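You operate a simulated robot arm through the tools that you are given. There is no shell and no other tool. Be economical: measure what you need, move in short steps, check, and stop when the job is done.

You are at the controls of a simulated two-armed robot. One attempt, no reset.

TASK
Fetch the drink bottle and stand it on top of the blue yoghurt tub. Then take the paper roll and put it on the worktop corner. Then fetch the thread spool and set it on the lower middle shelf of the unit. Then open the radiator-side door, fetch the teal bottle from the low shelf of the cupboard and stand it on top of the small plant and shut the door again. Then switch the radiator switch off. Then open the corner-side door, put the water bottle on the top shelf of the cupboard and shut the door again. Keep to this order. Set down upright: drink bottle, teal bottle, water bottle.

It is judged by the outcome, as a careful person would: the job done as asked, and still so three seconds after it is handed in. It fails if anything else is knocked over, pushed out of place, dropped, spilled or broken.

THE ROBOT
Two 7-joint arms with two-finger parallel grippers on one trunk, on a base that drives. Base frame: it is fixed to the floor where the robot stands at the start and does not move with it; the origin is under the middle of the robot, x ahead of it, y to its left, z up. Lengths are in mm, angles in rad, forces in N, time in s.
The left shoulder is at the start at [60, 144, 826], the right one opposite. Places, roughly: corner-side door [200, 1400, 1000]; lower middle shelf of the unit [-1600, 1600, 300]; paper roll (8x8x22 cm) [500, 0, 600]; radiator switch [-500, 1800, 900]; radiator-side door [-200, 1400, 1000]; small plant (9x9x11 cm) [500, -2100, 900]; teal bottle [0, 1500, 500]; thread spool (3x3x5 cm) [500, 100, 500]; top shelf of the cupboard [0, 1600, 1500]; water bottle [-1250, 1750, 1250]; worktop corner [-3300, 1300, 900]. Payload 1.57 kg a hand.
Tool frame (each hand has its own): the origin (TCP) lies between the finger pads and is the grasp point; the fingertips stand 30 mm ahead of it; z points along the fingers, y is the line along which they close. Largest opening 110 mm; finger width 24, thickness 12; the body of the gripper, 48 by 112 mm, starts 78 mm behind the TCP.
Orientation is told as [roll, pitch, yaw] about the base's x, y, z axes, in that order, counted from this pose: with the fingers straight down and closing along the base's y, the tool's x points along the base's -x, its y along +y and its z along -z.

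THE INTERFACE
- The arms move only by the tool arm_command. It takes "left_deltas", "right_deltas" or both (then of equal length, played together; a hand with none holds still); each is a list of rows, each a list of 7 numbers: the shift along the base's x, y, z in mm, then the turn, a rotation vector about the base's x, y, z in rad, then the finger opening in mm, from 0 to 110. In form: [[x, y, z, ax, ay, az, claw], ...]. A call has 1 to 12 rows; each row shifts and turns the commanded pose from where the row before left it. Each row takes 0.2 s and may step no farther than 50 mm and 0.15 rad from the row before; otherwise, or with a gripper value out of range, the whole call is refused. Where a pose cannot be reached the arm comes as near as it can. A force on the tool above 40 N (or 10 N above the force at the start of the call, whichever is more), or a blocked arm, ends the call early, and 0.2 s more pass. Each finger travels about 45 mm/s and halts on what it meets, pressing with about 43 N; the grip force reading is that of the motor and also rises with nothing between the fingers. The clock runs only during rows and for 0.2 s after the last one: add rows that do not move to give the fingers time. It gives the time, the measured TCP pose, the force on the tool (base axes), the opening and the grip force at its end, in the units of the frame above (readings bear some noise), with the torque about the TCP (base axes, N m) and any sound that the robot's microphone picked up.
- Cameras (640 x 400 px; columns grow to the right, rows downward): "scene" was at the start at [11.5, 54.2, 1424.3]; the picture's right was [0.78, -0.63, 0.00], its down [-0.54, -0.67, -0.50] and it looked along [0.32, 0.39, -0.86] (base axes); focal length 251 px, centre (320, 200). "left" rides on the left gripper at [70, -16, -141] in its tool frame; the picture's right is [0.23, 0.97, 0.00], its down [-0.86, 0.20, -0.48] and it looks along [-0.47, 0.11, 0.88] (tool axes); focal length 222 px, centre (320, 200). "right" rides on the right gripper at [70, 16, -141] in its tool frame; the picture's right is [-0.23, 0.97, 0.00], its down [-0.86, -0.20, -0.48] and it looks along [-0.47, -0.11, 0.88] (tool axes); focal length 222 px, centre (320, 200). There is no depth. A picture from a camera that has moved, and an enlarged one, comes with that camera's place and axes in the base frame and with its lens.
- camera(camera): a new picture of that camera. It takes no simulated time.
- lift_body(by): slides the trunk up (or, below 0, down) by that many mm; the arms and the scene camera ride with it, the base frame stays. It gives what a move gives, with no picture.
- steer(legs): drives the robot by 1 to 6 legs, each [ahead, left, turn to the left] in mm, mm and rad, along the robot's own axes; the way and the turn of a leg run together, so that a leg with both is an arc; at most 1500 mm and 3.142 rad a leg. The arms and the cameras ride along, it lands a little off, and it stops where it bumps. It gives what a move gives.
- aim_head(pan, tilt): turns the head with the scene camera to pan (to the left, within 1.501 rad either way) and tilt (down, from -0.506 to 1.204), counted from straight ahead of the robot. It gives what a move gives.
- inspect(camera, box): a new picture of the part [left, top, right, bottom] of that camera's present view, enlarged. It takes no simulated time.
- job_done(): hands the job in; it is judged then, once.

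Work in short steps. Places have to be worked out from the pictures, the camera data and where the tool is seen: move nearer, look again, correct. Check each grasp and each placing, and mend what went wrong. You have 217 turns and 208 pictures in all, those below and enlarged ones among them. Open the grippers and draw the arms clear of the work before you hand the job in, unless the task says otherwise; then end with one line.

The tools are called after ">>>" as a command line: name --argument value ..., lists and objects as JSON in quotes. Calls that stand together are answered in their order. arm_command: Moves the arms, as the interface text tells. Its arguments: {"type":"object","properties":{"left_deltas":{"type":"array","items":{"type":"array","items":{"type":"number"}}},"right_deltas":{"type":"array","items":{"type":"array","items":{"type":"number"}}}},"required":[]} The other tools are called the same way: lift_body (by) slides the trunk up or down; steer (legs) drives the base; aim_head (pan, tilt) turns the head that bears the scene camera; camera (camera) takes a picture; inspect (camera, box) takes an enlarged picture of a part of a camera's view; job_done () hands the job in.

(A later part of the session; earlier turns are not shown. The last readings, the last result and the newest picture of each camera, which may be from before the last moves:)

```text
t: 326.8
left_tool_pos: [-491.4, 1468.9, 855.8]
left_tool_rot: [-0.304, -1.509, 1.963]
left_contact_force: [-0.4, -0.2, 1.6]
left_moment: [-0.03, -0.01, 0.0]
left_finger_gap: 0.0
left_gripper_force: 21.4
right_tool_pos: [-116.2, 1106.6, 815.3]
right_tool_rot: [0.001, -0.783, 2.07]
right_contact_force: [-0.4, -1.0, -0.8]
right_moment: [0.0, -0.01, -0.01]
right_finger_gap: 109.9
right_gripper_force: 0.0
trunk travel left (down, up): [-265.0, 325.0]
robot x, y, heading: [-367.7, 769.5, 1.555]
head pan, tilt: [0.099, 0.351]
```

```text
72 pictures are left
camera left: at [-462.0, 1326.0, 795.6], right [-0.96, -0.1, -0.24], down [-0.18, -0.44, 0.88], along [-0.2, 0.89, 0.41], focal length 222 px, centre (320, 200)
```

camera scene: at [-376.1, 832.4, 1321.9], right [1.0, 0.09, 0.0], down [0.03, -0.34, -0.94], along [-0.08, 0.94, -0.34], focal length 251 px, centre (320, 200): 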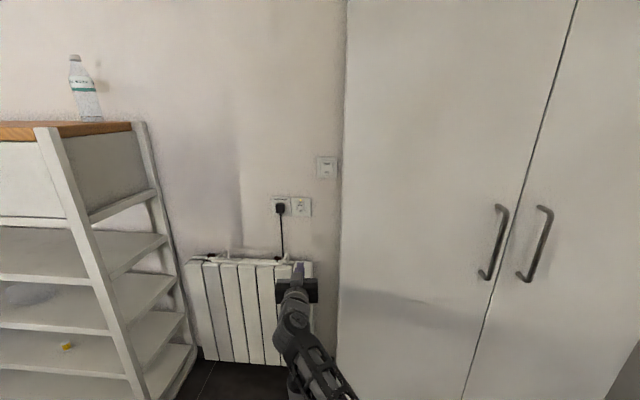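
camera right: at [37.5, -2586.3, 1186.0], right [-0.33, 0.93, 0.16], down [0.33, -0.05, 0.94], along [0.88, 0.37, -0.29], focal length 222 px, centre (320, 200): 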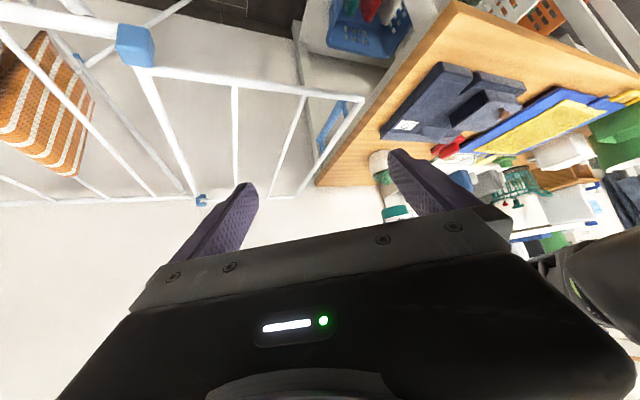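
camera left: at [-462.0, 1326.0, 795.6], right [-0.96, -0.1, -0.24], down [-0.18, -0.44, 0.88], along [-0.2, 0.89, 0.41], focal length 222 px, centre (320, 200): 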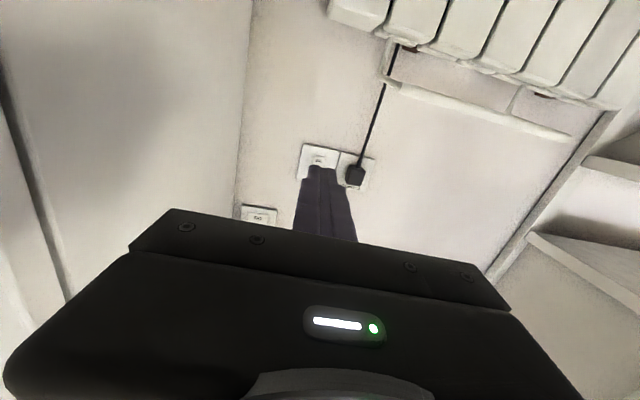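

Zoom in on the switches in both views.

>>> inspect --camera "scene" --box '[262, 145, 342, 225]'

>>> inspect --camera "left" --box '[230, 130, 390, 230]'

```text
5.00 times, centred on (302, 185) of scene
camera zoom: at [-376.1, 832.4, 1321.9], right [1.0, 0.09, 0.0], down [0.03, -0.34, -0.94], along [-0.08, 0.94, -0.34], focal length 1253 px, centre (410, 275)
```

zoom: 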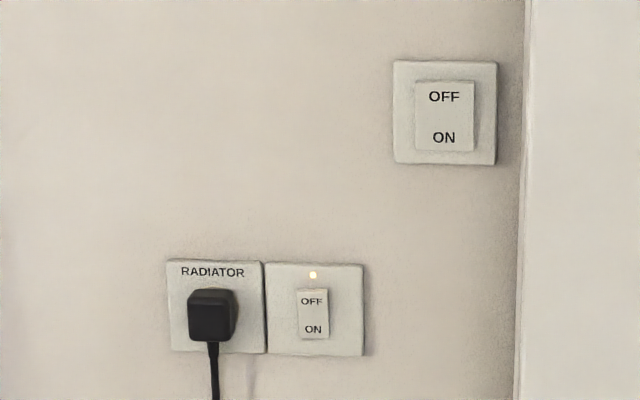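

```text
4.00 times, centred on (310, 180) of left
camera zoom: at [-462.0, 1326.0, 795.6], right [-0.96, -0.1, -0.24], down [-0.18, -0.44, 0.88], along [-0.2, 0.89, 0.41], focal length 888 px, centre (360, 280)
```

zoom: 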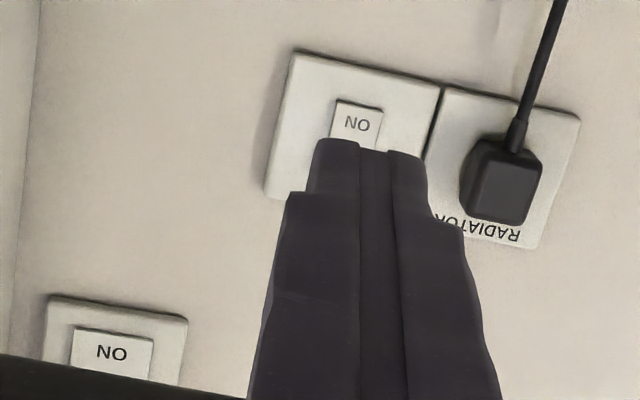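

Rocker: OFF on top (≈[-539,1792,945]), ON below, LED lit (on). Extend/raise the arm now, then drive closer.

>>> arm_command --left_deltas '[[-12, 15, 25, 0, 0, 0, 0], [-12, 15, 25, 0, 0, 0, 0], [-12, 15, 25, 0, 0, 0, 0], [-9, 15, 17, 0, 0, 0, 0], [0, 0, 0, 0, 0, 0, 0]]'

>>> steer --legs '[[150, 0, 0.015]]'

>>> camera --camera "left"

>>> inspect --camera "scene" --box '[200, 120, 400, 270]'

```text
t: 328.0
left_tool_pos: [-538.5, 1529.5, 945.3]
left_tool_rot: [-0.298, -1.509, 1.959]
left_contact_force: [0.5, 0.2, -0.9]
left_moment: [0.02, 0.02, -0.03]
left_finger_gap: 0.0
left_gripper_force: 21.2
right_tool_pos: [-115.9, 1107.0, 816.5]
right_tool_rot: [0.004, -0.784, 2.068]
right_contact_force: [0.3, -0.9, -0.4]
right_moment: [0.0, 0.03, -0.01]
right_finger_gap: 109.9
right_gripper_force: 0.1
trunk travel left (down, up): [-265.0, 325.0]
robot x, y, heading: [-365.2, 763.4, 1.551]
head pan, tilt: [0.099, 0.351]
```

```text
t: 329.4
left_tool_pos: [-549.3, 1678.0, 945.6]
left_tool_rot: [-0.302, -1.507, 1.979]
left_contact_force: [-0.7, -0.2, -1.0]
left_moment: [0.02, 0.03, 0.02]
left_finger_gap: 0.0
left_gripper_force: 21.7
right_tool_pos: [-120.2, 1261.7, 816.0]
right_tool_rot: [0.002, -0.784, 2.084]
right_contact_force: [0.0, -0.3, -0.2]
right_moment: [0.0, -0.02, 0.01]
right_finger_gap: 109.9
right_gripper_force: 0.1
trunk travel left (down, up): [-265.0, 325.0]
robot x, y, heading: [-365.2, 915.9, 1.571]
head pan, tilt: [0.099, 0.351]
```

```text
69 pictures are left
camera left: at [-516.5, 1534.1, 886.1], right [-0.96, -0.11, -0.24], down [-0.17, -0.45, 0.88], along [-0.21, 0.89, 0.41], focal length 222 px, centre (320, 200)
```

left: 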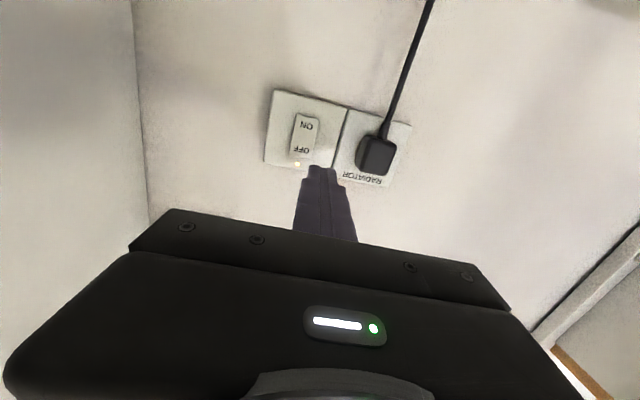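

```text
2.67 times, centred on (300, 195) of scene
camera zoom: at [-376.2, 983.1, 1321.9], right [0.99, 0.1, 0.0], down [0.03, -0.34, -0.94], along [-0.09, 0.93, -0.34], focal length 668 px, centre (373, 213)
```

zoom: 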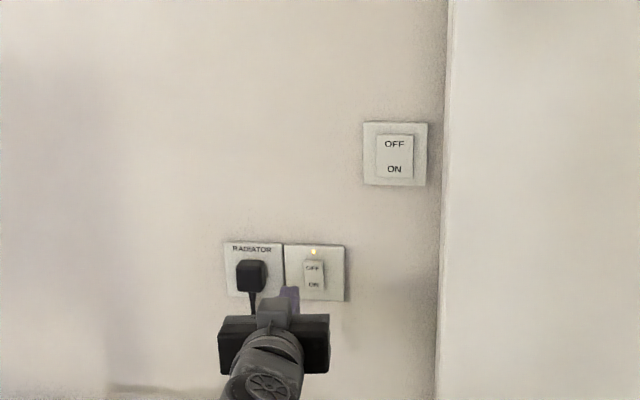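

OFF text at ≈[-541,1792,945]. Pull the right hand back from the cupboard, correct x by +10, drive 50 closer.

>>> arm_command --left_deltas '[[5, 0, 1, 0, 0, 0, 0], [5, 0, 1, 0, 0, 0, 0], [0, 0, 0, 0, 0, 0, 0]]' --right_deltas '[[0, -40, 0, 0, 0, 0, 110], [0, -40, 0, 0, 0, 0, 110], [0, -20, 0, 0, 0, 0, 110]]'

>>> steer --legs '[[50, 0, 0]]'

>>> camera --camera "left"

```text
t: 330.1
left_tool_pos: [-538.8, 1676.6, 948.9]
left_tool_rot: [-0.309, -1.507, 1.983]
left_contact_force: [0.1, 0.4, -0.9]
left_moment: [-0.02, 0.0, 0.03]
left_finger_gap: 0.0
left_gripper_force: 20.9
right_tool_pos: [-99.8, 1170.8, 843.8]
right_tool_rot: [0.005, -0.781, 2.083]
right_contact_force: [-0.2, 0.5, 1.2]
right_moment: [0.03, 0.02, 0.03]
right_finger_gap: 109.9
right_gripper_force: 0.1
right hand out of reach, approached as far as the arm can: row 1, 2, 3
trunk travel left (down, up): [-265.0, 325.0]
robot x, y, heading: [-364.8, 915.5, 1.571]
head pan, tilt: [0.099, 0.351]
```

```text
t: 331.1
left_tool_pos: [-538.8, 1726.8, 947.4]
left_tool_rot: [-0.306, -1.508, 1.981]
left_contact_force: [-0.6, 0.4, 0.0]
left_moment: [-0.05, 0.0, 0.03]
left_finger_gap: 0.0
left_gripper_force: 21.3
right_tool_pos: [-100.9, 1220.8, 844.5]
right_tool_rot: [0.005, -0.782, 2.084]
right_contact_force: [-0.6, 0.2, -0.5]
right_moment: [0.0, 0.0, -0.03]
right_finger_gap: 109.9
right_gripper_force: 0.0
trunk travel left (down, up): [-265.0, 325.0]
robot x, y, heading: [-367.1, 968.0, 1.572]
head pan, tilt: [0.099, 0.351]
```

```text
67 pictures are left
camera left: at [-507.2, 1582.8, 888.0], right [-0.96, -0.11, -0.25], down [-0.17, -0.45, 0.88], along [-0.21, 0.89, 0.41], focal length 222 px, centre (320, 200)
```

left: 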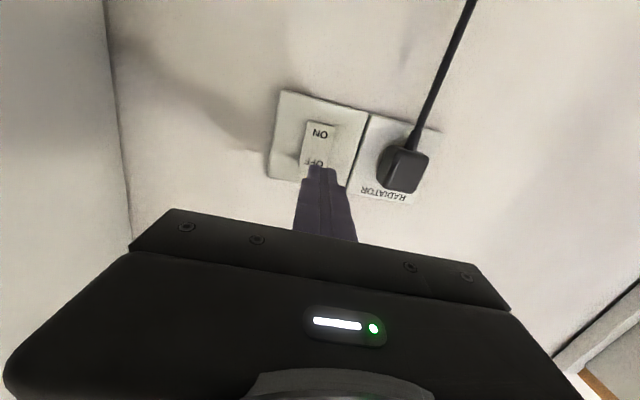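

Aligned. Press forward in small steps.

>>> arm_command --left_deltas '[[4, 10, 0, 0, 0, 0, 0], [0, 8, 0, 0, 0, 0, 0], [0, 6, 0, 0, 0, 0, 0], [0, 5, 0, 0, 0, 0, 0], [0, 5, 0, 0, 0, 0, 0], [0, 0, 0, 0, 0, 0, 0]]'

>>> camera --camera "left"

```text
t: 332.4
left_tool_pos: [-534.2, 1755.2, 948.3]
left_tool_rot: [-0.281, -1.506, 1.955]
left_contact_force: [1.6, -23.2, 0.4]
left_moment: [-0.3, -0.01, -0.24]
left_finger_gap: 0.1
left_gripper_force: 21.6
right_tool_pos: [-100.7, 1218.6, 845.0]
right_tool_rot: [0.006, -0.785, 2.084]
right_contact_force: [-0.9, -0.5, 0.0]
right_moment: [0.05, -0.01, 0.01]
right_finger_gap: 110.0
right_gripper_force: 0.0
trunk travel left (down, up): [-265.0, 325.0]
robot x, y, heading: [-366.1, 966.8, 1.575]
head pan, tilt: [0.099, 0.351]
stopped in row 6 (left hand): the force on the tool passed its limit (the readings are from after the stop); the commanded pose is now the measured one
```

```text
66 pictures are left
camera left: at [-502.2, 1613.1, 888.2], right [-0.96, -0.11, -0.24], down [-0.17, -0.45, 0.88], along [-0.21, 0.89, 0.41], focal length 222 px, centre (320, 200)
```

left: 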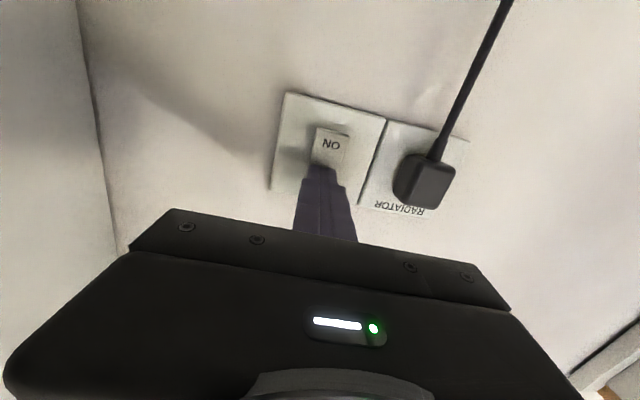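

Pressed with >40 N. Back off and check the LED and rocker.

>>> steer --legs '[[-150, 0, 0]]'

>>> inspect --camera "scene" --box '[230, 130, 350, 250]'

>>> inspect --camera "left" --box '[230, 80, 390, 200]'

```text
t: 333.8
left_tool_pos: [-529.3, 1608.3, 945.2]
left_tool_rot: [-0.271, -1.505, 1.94]
left_contact_force: [-0.7, 0.7, 0.0]
left_moment: [0.0, 0.01, 0.01]
left_finger_gap: 0.3
left_gripper_force: 21.6
right_tool_pos: [-99.9, 1067.6, 843.1]
right_tool_rot: [0.005, -0.782, 2.079]
right_contact_force: [0.5, 0.1, 1.0]
right_moment: [-0.03, -0.02, 0.01]
right_finger_gap: 109.8
right_gripper_force: 0.1
trunk travel left (down, up): [-265.0, 325.0]
robot x, y, heading: [-364.6, 817.6, 1.568]
head pan, tilt: [0.099, 0.351]
```

```text
3.33 times, centred on (290, 190) of scene
camera zoom: at [-375.9, 880.7, 1322.0], right [1.0, 0.1, 0.0], down [0.03, -0.34, -0.94], along [-0.09, 0.93, -0.34], focal length 835 px, centre (420, 233)
```

zoom: 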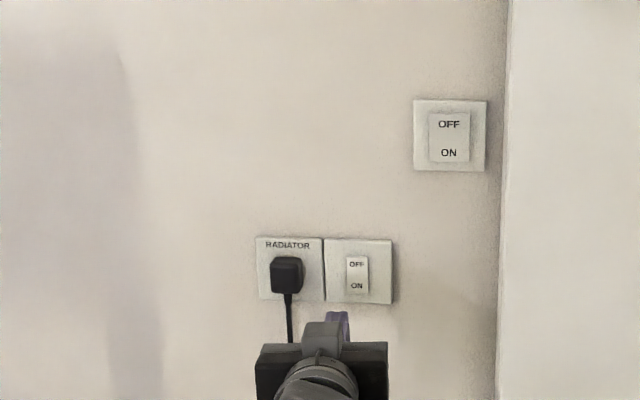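

```text
3.33 times, centred on (310, 140) of left
camera zoom: at [-499.0, 1465.6, 886.4], right [-0.96, -0.11, -0.24], down [-0.17, -0.44, 0.88], along [-0.2, 0.89, 0.41], focal length 740 px, centre (353, 400)
```

zoom: 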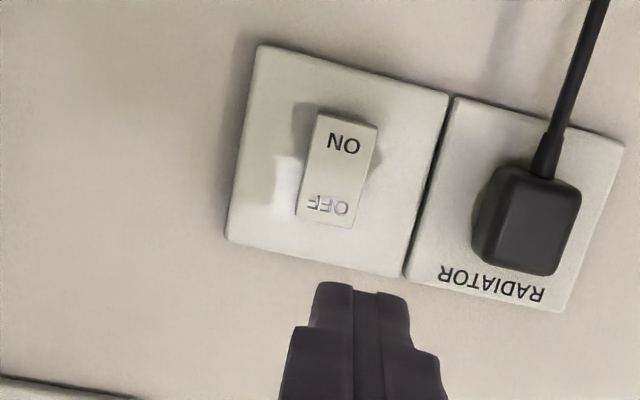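

LED is off — the switch is off. Next, the corner-side door must be worked with the right arm. Back off and return the left hand to pointing down, tucked at left.

>>> steer --legs '[[-350, 0, 0]]'

>>> arm_command --left_deltas '[[0, -14, 5, -0.131, 0, 0, 40], [0, -14, 5, -0.131, 0, 0, 60], [0, -14, 5, -0.131, 0, 0, 80], [0, -14, 5, -0.131, 0, 0, 100], [0, -14, 0, -0.131, 0, 0, 110], [0, -14, 0, -0.131, 0, 0, 110], [0, -14, 0, -0.131, 0, 0, 110], [0, -14, 0, -0.131, 0, 0, 110], [0, -14, 0, -0.131, 0, 0, 110], [0, -14, 0, -0.131, 0, 0, 110], [0, -14, 0, -0.131, 0, 0, 110], [0, -14, 0, -0.131, 0, 0, 110]]'

>>> arm_command --left_deltas '[[-20, -35, 0, 0, 0, 0, 110], [-20, -40, 0, 0, 0, 0, 110], [-20, -40, 0, 0, 0, 0, 110], [-20, -40, 0, 0, 0, 0, 110], [0, -40, 0, 0, 0, 0, 110], [0, -40, 0, 0, 0, 0, 110]]'

>>> aim_head --pan 0.0 --tilt 0.9

>>> camera --camera "scene"

```text
t: 336.1
left_tool_pos: [-532.6, 1256.1, 945.4]
left_tool_rot: [-0.271, -1.505, 1.942]
left_contact_force: [-0.2, -0.5, 1.4]
left_moment: [0.0, 0.04, -0.02]
left_finger_gap: 0.0
left_gripper_force: 21.4
right_tool_pos: [-100.0, 715.6, 844.3]
right_tool_rot: [0.006, -0.782, 2.08]
right_contact_force: [-0.8, -0.5, 0.4]
right_moment: [0.02, -0.03, 0.0]
right_finger_gap: 110.0
right_gripper_force: 0.1
trunk travel left (down, up): [-265.0, 325.0]
robot x, y, heading: [-370.4, 462.7, 1.577]
head pan, tilt: [0.099, 0.351]
```

```text
t: 338.7
left_tool_pos: [-515.2, 1106.2, 933.1]
left_tool_rot: [0.082, -0.355, 1.608]
left_contact_force: [0.4, -0.3, 0.4]
left_moment: [0.03, 0.0, 0.0]
left_finger_gap: 110.0
left_gripper_force: 0.1
left hand out of reach, approached as far as the arm can: row 8, 9, 10, 11, 12
right_tool_pos: [-100.2, 714.8, 843.9]
right_tool_rot: [0.006, -0.782, 2.079]
right_contact_force: [-0.9, -0.7, -0.6]
right_moment: [0.0, 0.0, 0.01]
right_finger_gap: 109.9
right_gripper_force: 0.1
trunk travel left (down, up): [-265.0, 325.0]
robot x, y, heading: [-362.5, 462.9, 1.571]
head pan, tilt: [0.099, 0.351]
```

```text
t: 340.1
left_tool_pos: [-596.8, 869.4, 932.4]
left_tool_rot: [0.082, -0.356, 1.61]
left_contact_force: [-0.2, -0.3, -0.2]
left_moment: [0.02, 0.04, 0.02]
left_finger_gap: 110.1
left_gripper_force: 0.2
right_tool_pos: [-100.3, 716.1, 843.3]
right_tool_rot: [0.007, -0.782, 2.081]
right_contact_force: [-0.5, -0.1, 0.0]
right_moment: [0.0, 0.02, 0.01]
right_finger_gap: 110.2
right_gripper_force: 0.1
trunk travel left (down, up): [-265.0, 325.0]
robot x, y, heading: [-366.0, 466.0, 1.571]
head pan, tilt: [0.099, 0.351]
```

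```text
t: 341.0
left_tool_pos: [-597.3, 868.9, 932.5]
left_tool_rot: [0.081, -0.356, 1.61]
left_contact_force: [-0.7, -0.1, -0.4]
left_moment: [-0.01, 0.02, 0.01]
left_finger_gap: 109.8
left_gripper_force: 0.1
right_tool_pos: [-101.0, 714.8, 844.0]
right_tool_rot: [0.005, -0.782, 2.078]
right_contact_force: [-0.7, -0.3, 0.0]
right_moment: [0.03, -0.01, 0.02]
right_finger_gap: 110.0
right_gripper_force: 0.0
trunk travel left (down, up): [-265.0, 325.0]
robot x, y, heading: [-361.4, 464.8, 1.57]
head pan, tilt: [0.0, 0.901]
```

```text
63 pictures are left
camera scene: at [-367.4, 510.5, 1274.5], right [1.0, 0.0, 0.0], down [0.0, -0.78, -0.62], along [0.0, 0.62, -0.78], focal length 251 px, centre (320, 200)
```

scene: 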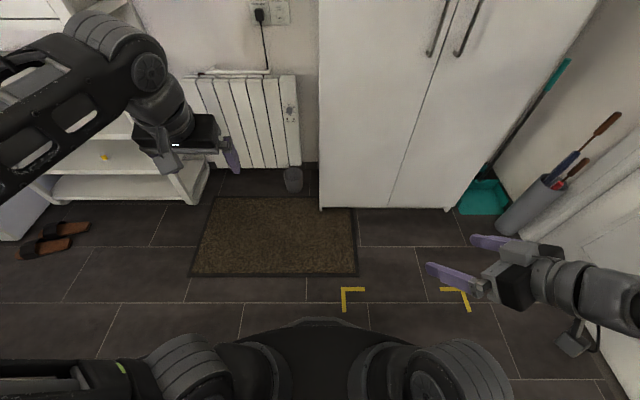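

Left arm is tucked. Now bring the right hand to point straight at the cupboard (+y), extending forward.

>>> arm_command --right_deltas '[[0, 30, 0, 0, 0, -0.125, 90], [0, 30, 0, 0, 0, -0.125, 70], [0, 30, 0, 0, 0, -0.125, 60], [0, 30, 0, 0, 0, -0.13, 60], [0, 30, 10, 0.131, 0, 0, 60], [0, 30, 10, 0.131, 0, 0, 60], [0, 30, 10, 0.131, 0, 0, 60], [0, 30, 10, 0.131, 0, 0, 60], [0, 30, 10, 0.131, 0, 0, 60], [0, 30, 10, 0.131, 0, 0, 60], [0, 20, 0, 0, 0, 0, 60], [0, 0, 0, 0, 0, 0, 60]]'

>>> camera --camera "scene"

```text
t: 343.6
left_tool_pos: [-596.6, 869.6, 932.6]
left_tool_rot: [0.079, -0.355, 1.61]
left_contact_force: [1.1, 0.0, -0.9]
left_moment: [0.03, -0.04, 0.04]
left_finger_gap: 109.8
left_gripper_force: 0.1
right_tool_pos: [-98.5, 1038.5, 912.2]
right_tool_rot: [-1.091, -1.566, 2.671]
right_contact_force: [0.5, -0.7, 0.5]
right_moment: [0.02, 0.0, 0.01]
right_finger_gap: 59.9
right_gripper_force: 0.1
right hand out of reach, approached as far as the arm can: row 1, 2
trunk travel left (down, up): [-265.0, 325.0]
robot x, y, heading: [-365.0, 461.0, 1.573]
head pan, tilt: [0.0, 0.901]
```

```text
62 pictures are left
camera scene: at [-367.4, 510.5, 1274.4], right [1.0, 0.0, 0.0], down [0.0, -0.78, -0.62], along [0.0, 0.62, -0.78], focal length 251 px, centre (320, 200)
```

scene: 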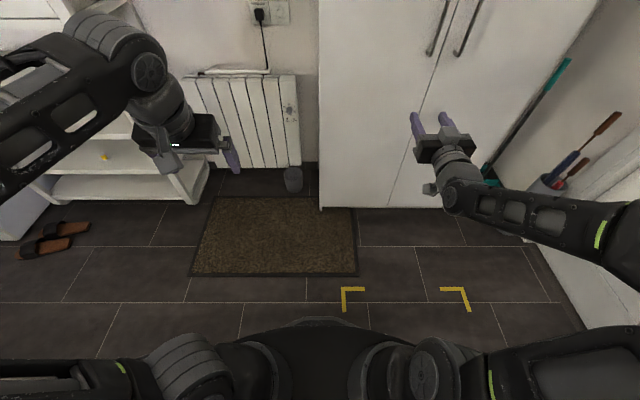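

Right hand points straight at the cupboard. Right handle is at ≈[70,1360]. Raise 100, drive right 168 and ahead 250, then check.

>>> lift_body --by 100

>>> steer --legs '[[0, -168, 0], [240, 0, 0]]'

>>> camera --camera "right"

```text
t: 345.0
left_tool_pos: [-596.2, 868.8, 1032.7]
left_tool_rot: [0.079, -0.353, 1.608]
left_contact_force: [1.3, 0.4, 1.4]
left_moment: [0.02, -0.02, 0.03]
left_finger_gap: 109.7
left_gripper_force: 0.0
right_tool_pos: [-98.8, 1037.8, 1012.1]
right_tool_rot: [-0.958, -1.565, 2.537]
right_contact_force: [0.2, -0.1, -0.2]
right_moment: [-0.02, -0.02, -0.03]
right_finger_gap: 59.9
right_gripper_force: 0.0
trunk travel left (down, up): [-365.0, 225.0]
robot x, y, heading: [-366.6, 461.5, 1.572]
head pan, tilt: [0.0, 0.901]
```

```text
t: 347.8
left_tool_pos: [-435.1, 1110.9, 1032.4]
left_tool_rot: [0.081, -0.355, 1.617]
left_contact_force: [0.7, -1.1, -0.5]
left_moment: [0.02, 0.0, 0.02]
left_finger_gap: 109.7
left_gripper_force: 0.1
right_tool_pos: [60.9, 1284.9, 1012.7]
right_tool_rot: [-0.893, -1.566, 2.481]
right_contact_force: [-0.9, -0.1, -0.4]
right_moment: [0.03, -0.05, 0.02]
right_finger_gap: 60.1
right_gripper_force: 0.1
trunk travel left (down, up): [-365.0, 225.0]
robot x, y, heading: [-201.6, 707.0, 1.576]
head pan, tilt: [0.0, 0.901]
```

```text
61 pictures are left
camera right: at [47.1, 1140.3, 941.2], right [-0.97, -0.02, 0.22], down [0.2, -0.47, 0.86], along [0.09, 0.88, 0.46], focal length 222 px, centre (320, 200)
```

right: 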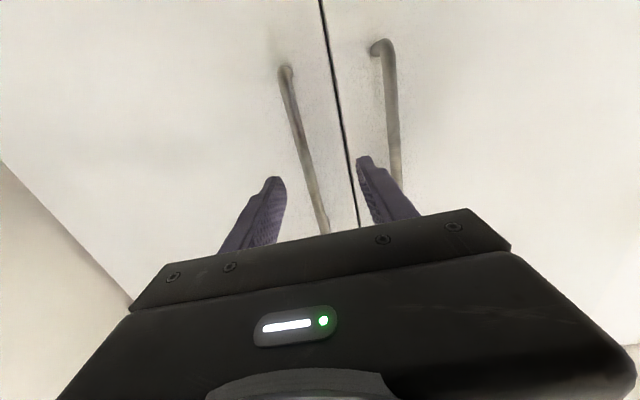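

Bar is centred between the fingers. Drive ahead 65 and close.

>>> steer --legs '[[66, 0, 0]]'

>>> arm_command --right_deltas '[[0, 0, 0, 0, 0, 0, 45], [0, 0, 0, 0, 0, 0, 30], [0, 0, 0, 0, 0, 0, 15], [0, 0, 0, 0, 0, 0, 4], [0, 0, 0, 0, 0, 0, 4], [0, 0, 0, 0, 0, 0, 4]]'

>>> camera --camera "right"

```text
t: 348.8
left_tool_pos: [-436.8, 1175.9, 1033.0]
left_tool_rot: [0.08, -0.355, 1.619]
left_contact_force: [-1.2, 0.2, 0.3]
left_moment: [-0.04, 0.01, 0.01]
left_finger_gap: 110.1
left_gripper_force: 0.0
right_tool_pos: [60.9, 1349.6, 1010.9]
right_tool_rot: [-0.823, -1.565, 2.411]
right_contact_force: [1.0, -0.2, 0.1]
right_moment: [0.03, -0.01, 0.0]
right_finger_gap: 59.7
right_gripper_force: 0.0
trunk travel left (down, up): [-365.0, 225.0]
robot x, y, heading: [-205.5, 770.7, 1.582]
head pan, tilt: [0.0, 0.901]
```

```text
t: 350.2
left_tool_pos: [-433.1, 1176.5, 1032.3]
left_tool_rot: [0.084, -0.355, 1.618]
left_contact_force: [-1.1, 0.3, 0.4]
left_moment: [0.01, 0.03, -0.03]
left_finger_gap: 110.2
left_gripper_force: 0.0
right_tool_pos: [66.3, 1349.4, 1011.0]
right_tool_rot: [0.259, -1.57, 1.322]
right_contact_force: [26.9, 5.2, 4.6]
right_moment: [0.13, -0.09, -0.34]
right_finger_gap: 28.4
right_gripper_force: 14.1
trunk travel left (down, up): [-365.0, 225.0]
robot x, y, heading: [-199.2, 773.9, 1.578]
head pan, tilt: [0.0, 0.901]
```

```text
60 pictures are left
camera right: at [51.0, 1206.2, 941.2], right [-0.97, -0.01, 0.23], down [0.2, -0.48, 0.86], along [0.1, 0.88, 0.47], focal length 222 px, centre (320, 200)
```

right: 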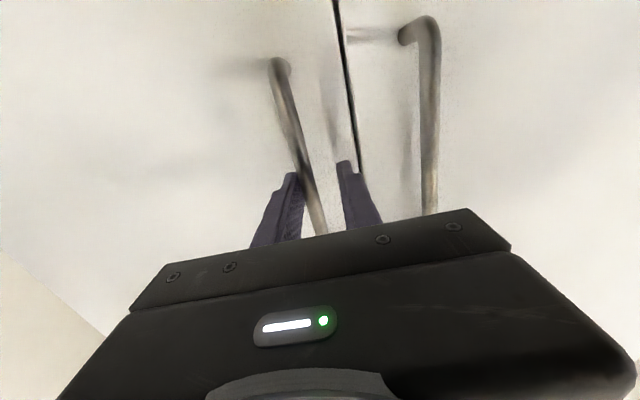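

One finger reached the bar first; shift the hand +8 mm in x while closing.

>>> arm_command --right_deltas '[[4, 0, 0, 0, 0, 0, 20], [4, 0, 0, 0, 0, 0, 10], [0, 0, 0, 0, 0, 0, 4], [0, 0, 0, 0, 0, 0, 4], [0, 0, 0, 0, 0, 0, 4]]'

```text
t: 351.4
left_tool_pos: [-435.5, 1175.7, 1033.1]
left_tool_rot: [0.08, -0.354, 1.617]
left_contact_force: [0.0, -0.4, 1.2]
left_moment: [0.0, -0.01, -0.01]
left_finger_gap: 109.9
left_gripper_force: 0.0
right_tool_pos: [71.0, 1349.5, 1011.1]
right_tool_rot: [-0.454, -1.566, 2.04]
right_contact_force: [15.9, 1.2, 0.6]
right_moment: [0.01, 0.05, -0.21]
right_finger_gap: 18.7
right_gripper_force: 8.3
trunk travel left (down, up): [-365.0, 225.0]
robot x, y, heading: [-201.1, 770.3, 1.576]
head pan, tilt: [0.0, 0.901]
```

Shift 5 more and start pulling along the arc by driving.

>>> arm_command --right_deltas '[[5, 0, 0, 0, 0, 0, 4], [0, 0, 0, 0, 0, 0, 4], [0, 0, 0, 0, 0, 0, 4]]'

>>> steer --legs '[[-67, -13, 0], [-63, -26, 0]]'

>>> camera --camera "right"

```text
t: 352.2
left_tool_pos: [-435.0, 1176.7, 1033.6]
left_tool_rot: [0.081, -0.355, 1.617]
left_contact_force: [-0.2, 0.1, 0.4]
left_moment: [0.0, -0.01, -0.01]
left_finger_gap: 110.1
left_gripper_force: 0.1
right_tool_pos: [74.8, 1349.0, 1010.3]
right_tool_rot: [-0.522, -1.566, 2.111]
right_contact_force: [10.0, -0.7, -3.0]
right_moment: [-0.13, 0.12, -0.12]
right_finger_gap: 13.2
right_gripper_force: 5.1
trunk travel left (down, up): [-365.0, 225.0]
robot x, y, heading: [-202.1, 773.9, 1.58]
head pan, tilt: [0.0, 0.901]
```

```text
t: 353.8
left_tool_pos: [-394.7, 1044.6, 1032.8]
left_tool_rot: [0.082, -0.355, 1.616]
left_contact_force: [0.1, 0.5, -0.5]
left_moment: [0.04, 0.0, 0.02]
left_finger_gap: 109.9
left_gripper_force: 0.0
right_tool_pos: [116.6, 1219.8, 1011.0]
right_tool_rot: [-0.615, -1.564, 2.202]
right_contact_force: [6.6, 2.2, -6.3]
right_moment: [-0.09, 0.0, -0.06]
right_finger_gap: 11.8
right_gripper_force: 29.4
trunk travel left (down, up): [-365.0, 225.0]
robot x, y, heading: [-161.5, 643.2, 1.578]
head pan, tilt: [0.0, 0.901]
```

```text
59 pictures are left
camera right: at [101.7, 1076.4, 941.2], right [-0.97, -0.01, 0.22], down [0.2, -0.47, 0.86], along [0.09, 0.88, 0.46], focal length 222 px, centre (320, 200)
```

right: 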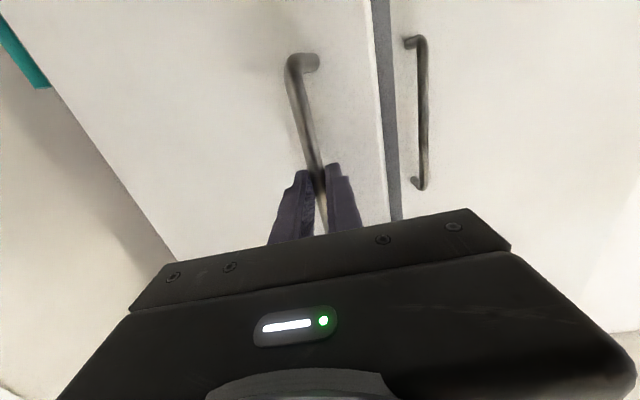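

Good. Two more legs, then loosen to a hook and continue.

>>> steer --legs '[[-56, -38, 0], [-48, -48, 0]]'

>>> arm_command --right_deltas '[[0, 0, 0, 0, 0, 0, 25], [0, 0, 0, 0, 0, 0, 36], [0, 0, 0, 0, 0, 0, 36]]'

>>> steer --legs '[[-37, -57, 0]]'

>>> camera --camera "right"

```text
t: 355.4
left_tool_pos: [-308.8, 943.6, 1033.1]
left_tool_rot: [0.081, -0.354, 1.619]
left_contact_force: [0.4, 0.3, -0.3]
left_moment: [0.03, 0.0, 0.01]
left_finger_gap: 109.8
left_gripper_force: 0.0
right_tool_pos: [201.7, 1116.3, 1011.9]
right_tool_rot: [-0.71, -1.565, 2.301]
right_contact_force: [1.5, 1.4, -2.8]
right_moment: [-0.16, -0.14, 0.14]
right_finger_gap: 11.7
right_gripper_force: 28.8
trunk travel left (down, up): [-365.0, 225.0]
robot x, y, heading: [-75.5, 541.4, 1.58]
head pan, tilt: [0.0, 0.901]
```

```text
t: 356.2
left_tool_pos: [-309.0, 942.2, 1033.5]
left_tool_rot: [0.079, -0.354, 1.619]
left_contact_force: [-0.4, -0.3, 0.2]
left_moment: [-0.02, 0.0, 0.01]
left_finger_gap: 109.9
left_gripper_force: 0.1
right_tool_pos: [200.1, 1117.7, 1011.5]
right_tool_rot: [-0.799, -1.566, 2.39]
right_contact_force: [-0.2, 0.0, -0.2]
right_moment: [0.0, 0.0, -0.01]
right_finger_gap: 36.0
right_gripper_force: 0.1
trunk travel left (down, up): [-365.0, 225.0]
robot x, y, heading: [-74.7, 539.5, 1.58]
head pan, tilt: [0.0, 0.901]
```

```text
t: 357.2
left_tool_pos: [-252.4, 905.2, 1033.3]
left_tool_rot: [0.082, -0.357, 1.617]
left_contact_force: [-0.1, -0.3, 0.4]
left_moment: [-0.03, 0.05, 0.01]
left_finger_gap: 110.1
left_gripper_force: 0.2
right_tool_pos: [258.7, 1079.6, 1012.0]
right_tool_rot: [-0.815, -1.566, 2.403]
right_contact_force: [1.5, -0.1, 0.0]
right_moment: [0.03, -0.01, 0.02]
right_finger_gap: 36.0
right_gripper_force: 0.0
trunk travel left (down, up): [-365.0, 225.0]
robot x, y, heading: [-18.5, 499.7, 1.58]
head pan, tilt: [0.0, 0.901]
```

```text
58 pictures are left
camera right: at [244.4, 935.9, 941.7], right [-0.97, -0.02, 0.22], down [0.2, -0.47, 0.86], along [0.09, 0.88, 0.46], focal length 222 px, centre (320, 200)
```

right: 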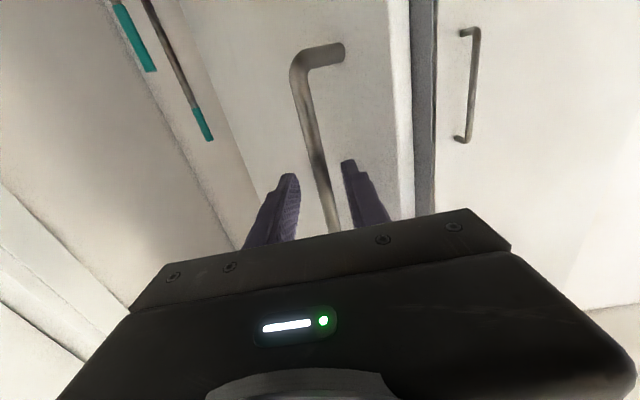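

Continue: one more leg, then finish the swing with the arm.

>>> steer --legs '[[-25, -58, 0]]'

>>> arm_command --right_deltas '[[22, -5, 0, 0, 0, 0, 36], [22, -4, 0, 0, 0, 0, 36], [22, -3, 0, 0, 0, 0, 36], [20, 0, 0, 0, 0, 0, 36], [15, 0, 0, 0, 0, 0, 36], [0, 0, 0, 0, 0, 0, 36]]'

>>> camera --camera "right"

>>> camera --camera "scene"

```text
t: 358.2
left_tool_pos: [-195.7, 880.9, 1033.2]
left_tool_rot: [0.081, -0.356, 1.619]
left_contact_force: [0.3, -0.4, 0.8]
left_moment: [0.02, 0.01, 0.02]
left_finger_gap: 109.8
left_gripper_force: 0.0
right_tool_pos: [316.0, 1055.2, 1011.9]
right_tool_rot: [-0.838, -1.567, 2.425]
right_contact_force: [0.8, 0.5, -0.4]
right_moment: [-0.02, 0.0, 0.02]
right_finger_gap: 35.8
right_gripper_force: 0.0
trunk travel left (down, up): [-365.0, 225.0]
robot x, y, heading: [36.4, 477.1, 1.583]
head pan, tilt: [0.0, 0.901]
```

```text
t: 359.6
left_tool_pos: [-194.6, 882.1, 1031.6]
left_tool_rot: [0.079, -0.355, 1.618]
left_contact_force: [-0.9, 0.8, 0.6]
left_moment: [0.01, 0.02, 0.0]
left_finger_gap: 109.9
left_gripper_force: 0.0
right_tool_pos: [416.9, 1044.6, 1012.2]
right_tool_rot: [-0.842, -1.564, 2.43]
right_contact_force: [-0.6, -0.1, 0.4]
right_moment: [0.0, 0.01, -0.02]
right_finger_gap: 35.8
right_gripper_force: 0.0
trunk travel left (down, up): [-365.0, 225.0]
robot x, y, heading: [38.3, 479.1, 1.585]
head pan, tilt: [0.0, 0.901]
```

```text
57 pictures are left
camera right: at [402.6, 901.1, 941.9], right [-0.97, -0.02, 0.22], down [0.2, -0.47, 0.86], along [0.09, 0.88, 0.46], focal length 222 px, centre (320, 200)
```

right: 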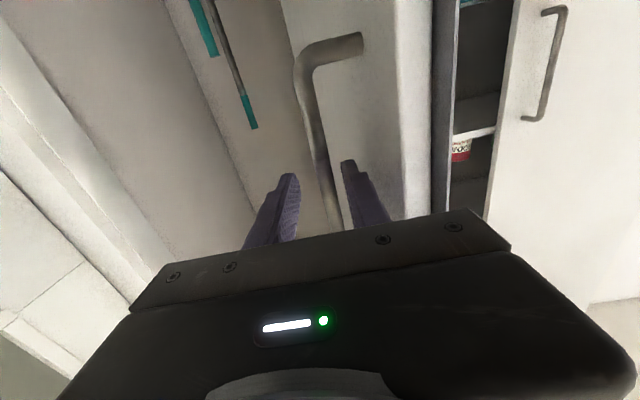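

```text
56 pictures are left
camera scene: at [37.6, 525.2, 1374.4], right [1.0, 0.01, 0.0], down [0.01, -0.78, -0.62], along [-0.01, 0.62, -0.78], focal length 251 px, centre (320, 200)
```

scene: 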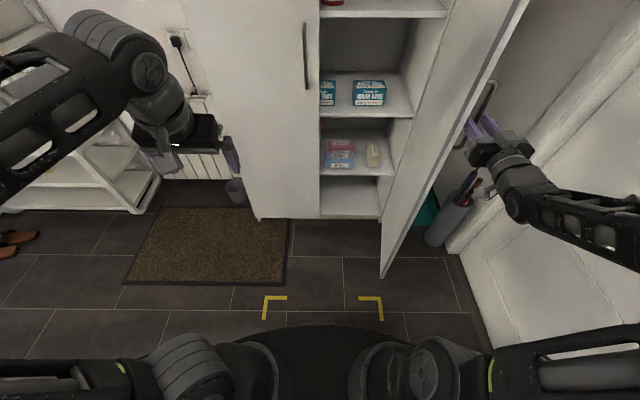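

Door is ~82° open, enough. Withdraw the right hand from the handle, bring it back in; also retract the left hand.

>>> arm_command --right_deltas '[[0, -40, 0, 0, 0, 0, 36], [0, -40, 0, 0, 0, 0, 50], [-20, -20, 0, 0, 0, 0, 60], [-30, 0, 0, 0, 0, 0, 70], [-30, 20, 0, 0, 0, 0, 80], [-30, 30, 0, 0, 0, 0, 90]]' --left_deltas '[[0, -30, 0, -0.12, 0, 0, 110], [0, -30, 0, -0.12, 0, 0, 110], [0, -30, 0, -0.11, 0, 0, 110], [0, -30, 0, 0, 0, 0, 110], [0, -25, 0, 0, 0, 0, 110], [0, 0, 0, 0, 0, 0, 110]]'

>>> steer --legs '[[0, 1480, 0], [250, 0, 0]]'

>>> lift_body --by 200

>>> aim_head --pan -0.2 --tilt 0.3

>>> camera --camera "scene"

```text
t: 361.0
left_tool_pos: [-206.8, 795.8, 1004.1]
left_tool_rot: [0.093, -0.155, 1.616]
left_contact_force: [-0.5, 1.1, -0.4]
left_moment: [-0.01, 0.0, 0.02]
left_finger_gap: 109.8
left_gripper_force: 0.1
left hand out of reach, approached as far as the arm can: row 2, 3, 5
right_tool_pos: [322.4, 1009.9, 1022.4]
right_tool_rot: [-0.965, -1.565, 2.553]
right_contact_force: [-0.3, -0.1, 0.1]
right_moment: [0.02, -0.02, -0.02]
right_finger_gap: 89.9
right_gripper_force: 0.1
right hand out of reach, approached as far as the arm can: row 3, 4
trunk travel left (down, up): [-365.0, 225.0]
robot x, y, heading: [40.3, 476.9, 1.58]
head pan, tilt: [0.0, 0.901]
```

```text
t: 369.7
left_tool_pos: [-1669.6, 1039.9, 1002.7]
left_tool_rot: [0.091, -0.155, 1.61]
left_contact_force: [-0.3, -0.3, 0.3]
left_moment: [-0.01, 0.01, -0.02]
left_finger_gap: 109.9
left_gripper_force: 0.0
right_tool_pos: [-1140.0, 1250.2, 1021.6]
right_tool_rot: [-0.803, -1.565, 2.387]
right_contact_force: [0.0, -0.9, -0.1]
right_moment: [0.02, 0.0, 0.0]
right_finger_gap: 90.1
right_gripper_force: 0.0
trunk travel left (down, up): [-365.0, 225.0]
robot x, y, heading: [-1423.5, 718.6, 1.573]
head pan, tilt: [0.0, 0.901]
```

```text
t: 371.9
left_tool_pos: [-1670.0, 1038.3, 1203.7]
left_tool_rot: [0.091, -0.155, 1.611]
left_contact_force: [-0.5, -0.2, -0.7]
left_moment: [-0.01, -0.05, -0.03]
left_finger_gap: 110.2
left_gripper_force: 0.1
right_tool_pos: [-1139.3, 1249.3, 1222.2]
right_tool_rot: [-0.866, -1.565, 2.452]
right_contact_force: [0.3, 0.1, 0.1]
right_moment: [0.03, 0.0, 0.0]
right_finger_gap: 90.1
right_gripper_force: 0.1
trunk travel left (down, up): [-565.0, 25.0]
robot x, y, heading: [-1425.6, 718.6, 1.574]
head pan, tilt: [0.0, 0.901]
```

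```text
t: 372.9
left_tool_pos: [-1669.7, 1039.0, 1202.7]
left_tool_rot: [0.089, -0.156, 1.611]
left_contact_force: [-0.6, -0.4, 0.1]
left_moment: [0.01, -0.02, 0.0]
left_finger_gap: 109.9
left_gripper_force: 0.0
right_tool_pos: [-1137.7, 1250.1, 1223.7]
right_tool_rot: [-0.876, -1.566, 2.458]
right_contact_force: [0.5, -0.1, 0.3]
right_moment: [0.02, 0.01, -0.03]
right_finger_gap: 89.9
right_gripper_force: 0.1
trunk travel left (down, up): [-565.0, 25.0]
robot x, y, heading: [-1427.5, 722.4, 1.575]
head pan, tilt: [-0.201, 0.3]
```

```text
55 pictures are left
camera scene: at [-1407.8, 782.8, 1626.6], right [0.98, -0.2, 0.0], down [-0.06, -0.29, -0.95], along [0.19, 0.94, -0.3], focal length 251 px, centre (320, 200)
```

scene: 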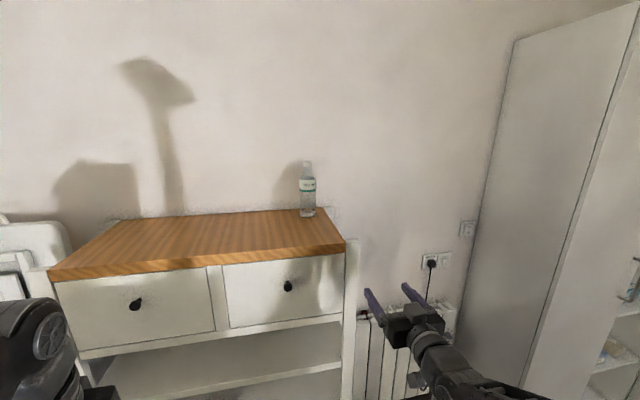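

Water bottle ≈[-1275,1715], base ≈1270, top ≈1480. I need TCP z≈1390 here. Test raising the right hand in free space and view the bottle from it.

>>> lift_body --by 22

>>> arm_command --right_deltas '[[0, 0, 30, 0, 0, 0, 90], [0, 0, 30, 0, 0, 0, 90], [0, 0, 30, 0, 0, 0, 90], [0, 0, 30, 0, 0, 0, 90], [0, 0, 25, 0, 0, 0, 90], [0, 0, 0, 0, 0, 0, 90]]'

>>> camera --camera "right"

```text
t: 373.5
left_tool_pos: [-1668.9, 1038.3, 1226.0]
left_tool_rot: [0.091, -0.155, 1.61]
left_contact_force: [0.2, -0.4, 0.7]
left_moment: [-0.04, 0.0, 0.03]
left_finger_gap: 110.1
left_gripper_force: 0.2
right_tool_pos: [-1138.8, 1250.5, 1243.0]
right_tool_rot: [-0.859, -1.564, 2.442]
right_contact_force: [-1.2, -0.5, 0.0]
right_moment: [0.0, -0.03, -0.02]
right_finger_gap: 89.9
right_gripper_force: 0.2
trunk travel left (down, up): [-587.0, 3.0]
robot x, y, heading: [-1423.3, 719.4, 1.574]
head pan, tilt: [-0.201, 0.3]
```

```text
t: 374.9
left_tool_pos: [-1670.6, 1039.7, 1225.0]
left_tool_rot: [0.092, -0.156, 1.611]
left_contact_force: [-0.7, 0.2, -0.9]
left_moment: [0.0, -0.01, 0.02]
left_finger_gap: 109.8
left_gripper_force: 0.0
right_tool_pos: [-1138.4, 1249.8, 1392.0]
right_tool_rot: [-0.843, -1.566, 2.426]
right_contact_force: [0.0, -0.1, 0.8]
right_moment: [-0.03, 0.0, -0.02]
right_finger_gap: 89.9
right_gripper_force: 0.1
trunk travel left (down, up): [-587.0, 3.0]
robot x, y, heading: [-1427.4, 721.4, 1.571]
head pan, tilt: [-0.201, 0.3]
```

```text
54 pictures are left
camera right: at [-1153.3, 1108.1, 1321.0], right [-0.97, -0.01, 0.22], down [0.2, -0.47, 0.86], along [0.1, 0.88, 0.46], focal length 222 px, centre (320, 200)
```

right: 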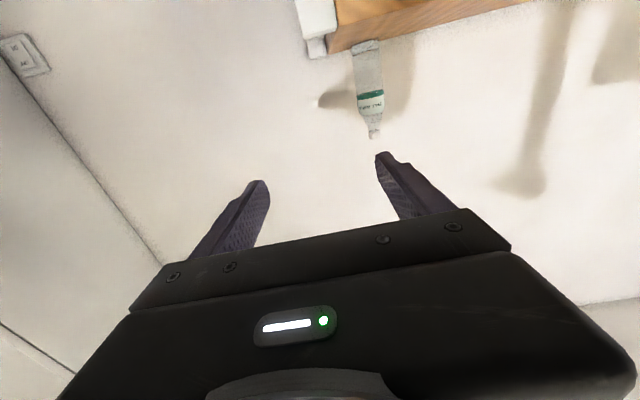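

Bottle located at [-1276,1717], z 1271–1484. Extend the right arm 160, slide left 138, then drive ahead partway.

>>> arm_command --right_deltas '[[0, 40, 0, 0, 0, 0, 90], [0, 40, 0, 0, 0, 0, 90], [0, 40, 0, 0, 0, 0, 90], [0, 40, -5, 0, 0, 0, 90], [0, 0, 0, 0, 0, 0, 90]]'

>>> steer --legs '[[0, 138, 0], [190, 0, 0]]'

>>> camera --camera "right"

>>> camera --camera "scene"

```text
t: 376.1
left_tool_pos: [-1669.2, 1039.4, 1225.9]
left_tool_rot: [0.09, -0.157, 1.611]
left_contact_force: [0.3, -0.5, 0.1]
left_moment: [0.02, 0.0, 0.0]
left_finger_gap: 110.1
left_gripper_force: 0.0
right_tool_pos: [-1139.9, 1409.7, 1385.3]
right_tool_rot: [-0.976, -1.565, 2.558]
right_contact_force: [-0.2, -0.2, -0.5]
right_moment: [-0.01, 0.0, 0.01]
right_finger_gap: 90.0
right_gripper_force: 0.1
trunk travel left (down, up): [-587.0, 3.0]
robot x, y, heading: [-1424.3, 721.7, 1.568]
head pan, tilt: [-0.201, 0.3]
```

```text
t: 378.6
left_tool_pos: [-1805.8, 1230.0, 1224.7]
left_tool_rot: [0.091, -0.155, 1.605]
left_contact_force: [-0.5, 0.3, 0.1]
left_moment: [-0.07, 0.02, -0.03]
left_finger_gap: 110.1
left_gripper_force: 0.1
right_tool_pos: [-1274.6, 1599.8, 1384.7]
right_tool_rot: [-0.717, -1.563, 2.296]
right_contact_force: [0.2, 1.7, 0.1]
right_moment: [0.05, -0.01, 0.01]
right_finger_gap: 90.0
right_gripper_force: 0.1
trunk travel left (down, up): [-587.0, 3.0]
robot x, y, heading: [-1558.8, 906.0, 1.567]
head pan, tilt: [-0.201, 0.3]
```

```text
53 pictures are left
camera right: at [-1290.0, 1456.6, 1314.3], right [-0.97, -0.01, 0.22], down [0.2, -0.47, 0.86], along [0.1, 0.88, 0.46], focal length 222 px, centre (320, 200)
```

right: 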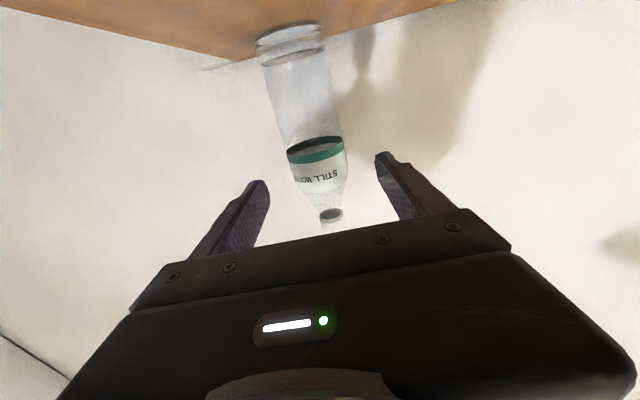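

```text
52 pictures are left
camera scene: at [-1545.3, 973.3, 1648.6], right [0.98, -0.2, 0.0], down [-0.06, -0.29, -0.95], along [0.19, 0.94, -0.3], focal length 251 px, centre (320, 200)
```

scene: 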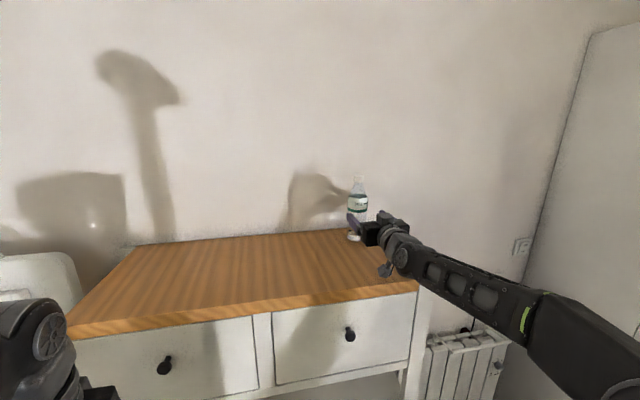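

Aligned within 5 mm. Nudge +5 in x and drive 114 ahead.

>>> arm_command --right_deltas '[[5, 0, 0, 0, 0, 0, 95], [0, 0, 0, 0, 0, 0, 95]]'

>>> steer --legs '[[112, 0, 0]]'

>>> camera --camera "right"

```text
t: 379.2
left_tool_pos: [-1806.8, 1228.4, 1225.9]
left_tool_rot: [0.091, -0.155, 1.605]
left_contact_force: [0.0, 0.3, 0.0]
left_moment: [0.03, -0.03, 0.03]
left_finger_gap: 109.6
left_gripper_force: 0.1
right_tool_pos: [-1269.8, 1598.9, 1385.9]
right_tool_rot: [-0.839, -1.567, 2.417]
right_contact_force: [-1.2, 0.5, -0.5]
right_moment: [0.02, -0.01, -0.01]
right_finger_gap: 95.0
right_gripper_force: 0.0
trunk travel left (down, up): [-587.0, 3.0]
robot x, y, heading: [-1563.4, 905.1, 1.572]
head pan, tilt: [-0.201, 0.3]
```

```text
t: 380.2
left_tool_pos: [-1806.5, 1296.9, 1224.8]
left_tool_rot: [0.09, -0.153, 1.607]
left_contact_force: [-0.1, 0.6, -0.3]
left_moment: [-0.09, 0.02, 0.02]
left_finger_gap: 109.9
left_gripper_force: 0.0
right_tool_pos: [-1270.5, 1665.8, 1383.3]
right_tool_rot: [-0.597, -1.566, 2.173]
right_contact_force: [0.5, 0.9, 0.1]
right_moment: [0.02, 0.0, -0.02]
right_finger_gap: 95.1
right_gripper_force: 0.0
trunk travel left (down, up): [-587.0, 3.0]
robot x, y, heading: [-1563.1, 973.8, 1.568]
head pan, tilt: [-0.201, 0.3]
stopped in leg 1: the robot was blocked; the commanded pose is now the measured one
```

```text
51 pictures are left
camera right: at [-1284.7, 1522.8, 1313.4], right [-0.97, -0.01, 0.22], down [0.2, -0.47, 0.86], along [0.1, 0.88, 0.46], focal length 222 px, centre (320, 200)
```

right: 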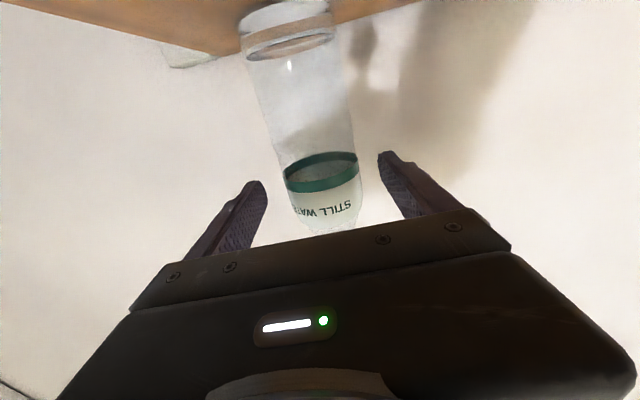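

The base was blocked — likely by the sandals on the floor at left. Look down there.

>>> aim_head --pan 0.7 --tilt 1.0

>>> camera --camera "scene"

```text
t: 381.4
left_tool_pos: [-1805.8, 1293.2, 1227.3]
left_tool_rot: [0.091, -0.158, 1.606]
left_contact_force: [0.5, 0.0, 0.7]
left_moment: [0.01, 0.03, -0.02]
left_finger_gap: 109.9
left_gripper_force: 0.0
right_tool_pos: [-1268.5, 1661.6, 1385.9]
right_tool_rot: [-1.126, -1.568, 2.705]
right_contact_force: [-0.6, -0.6, -0.3]
right_moment: [-0.01, 0.0, 0.0]
right_finger_gap: 94.8
right_gripper_force: 0.1
trunk travel left (down, up): [-587.0, 3.0]
robot x, y, heading: [-1563.8, 974.4, 1.564]
head pan, tilt: [0.7, 1.0]
```

```text
50 pictures are left
camera scene: at [-1608.8, 996.9, 1589.2], right [0.77, 0.64, 0.0], down [0.54, -0.64, -0.54], along [-0.35, 0.41, -0.84], focal length 251 px, centre (320, 200)
```

scene: 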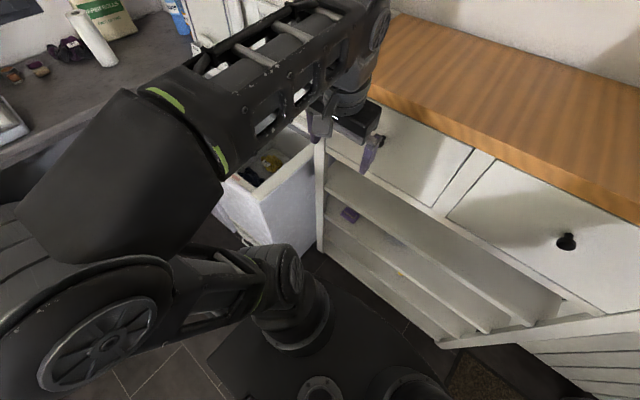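

The base likely pushed against the sandals; I'll check and mend after grasping. Finish the reach with the arm: +54 in y, then close on the bottle.

>>> arm_command --right_deltas '[[0, 20, 0, 0, 0, 0, 95], [0, 20, 0, 0, 0, 0, 95], [0, 14, 0, 0, 0, 0, 95], [0, 0, 0, 0, 0, 0, 95]]'

>>> camera --camera "right"

```text
t: 382.4
left_tool_pos: [-1806.1, 1293.1, 1225.8]
left_tool_rot: [0.093, -0.157, 1.605]
left_contact_force: [0.4, 0.0, -0.6]
left_moment: [0.03, -0.01, 0.0]
left_finger_gap: 110.3
left_gripper_force: 0.0
right_tool_pos: [-1269.1, 1715.6, 1386.0]
right_tool_rot: [-1.184, -1.566, 2.759]
right_contact_force: [0.0, -0.3, 0.5]
right_moment: [0.01, 0.01, -0.01]
right_finger_gap: 95.0
right_gripper_force: 0.1
trunk travel left (down, up): [-587.0, 3.0]
robot x, y, heading: [-1564.9, 973.3, 1.567]
head pan, tilt: [0.7, 1.0]
```

```text
49 pictures are left
camera right: at [-1284.1, 1571.6, 1315.3], right [-0.97, -0.01, 0.22], down [0.2, -0.48, 0.86], along [0.1, 0.88, 0.46], focal length 222 px, centre (320, 200)
```

right: 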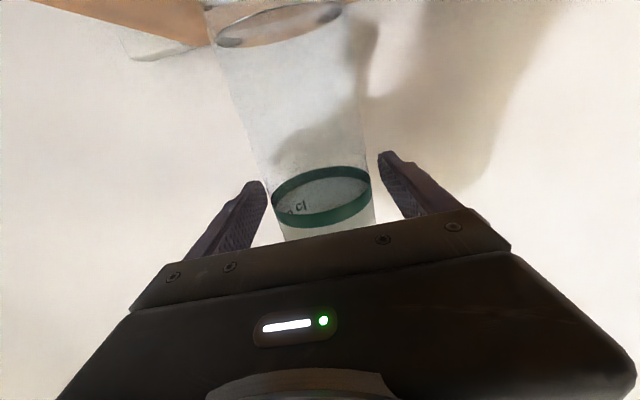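

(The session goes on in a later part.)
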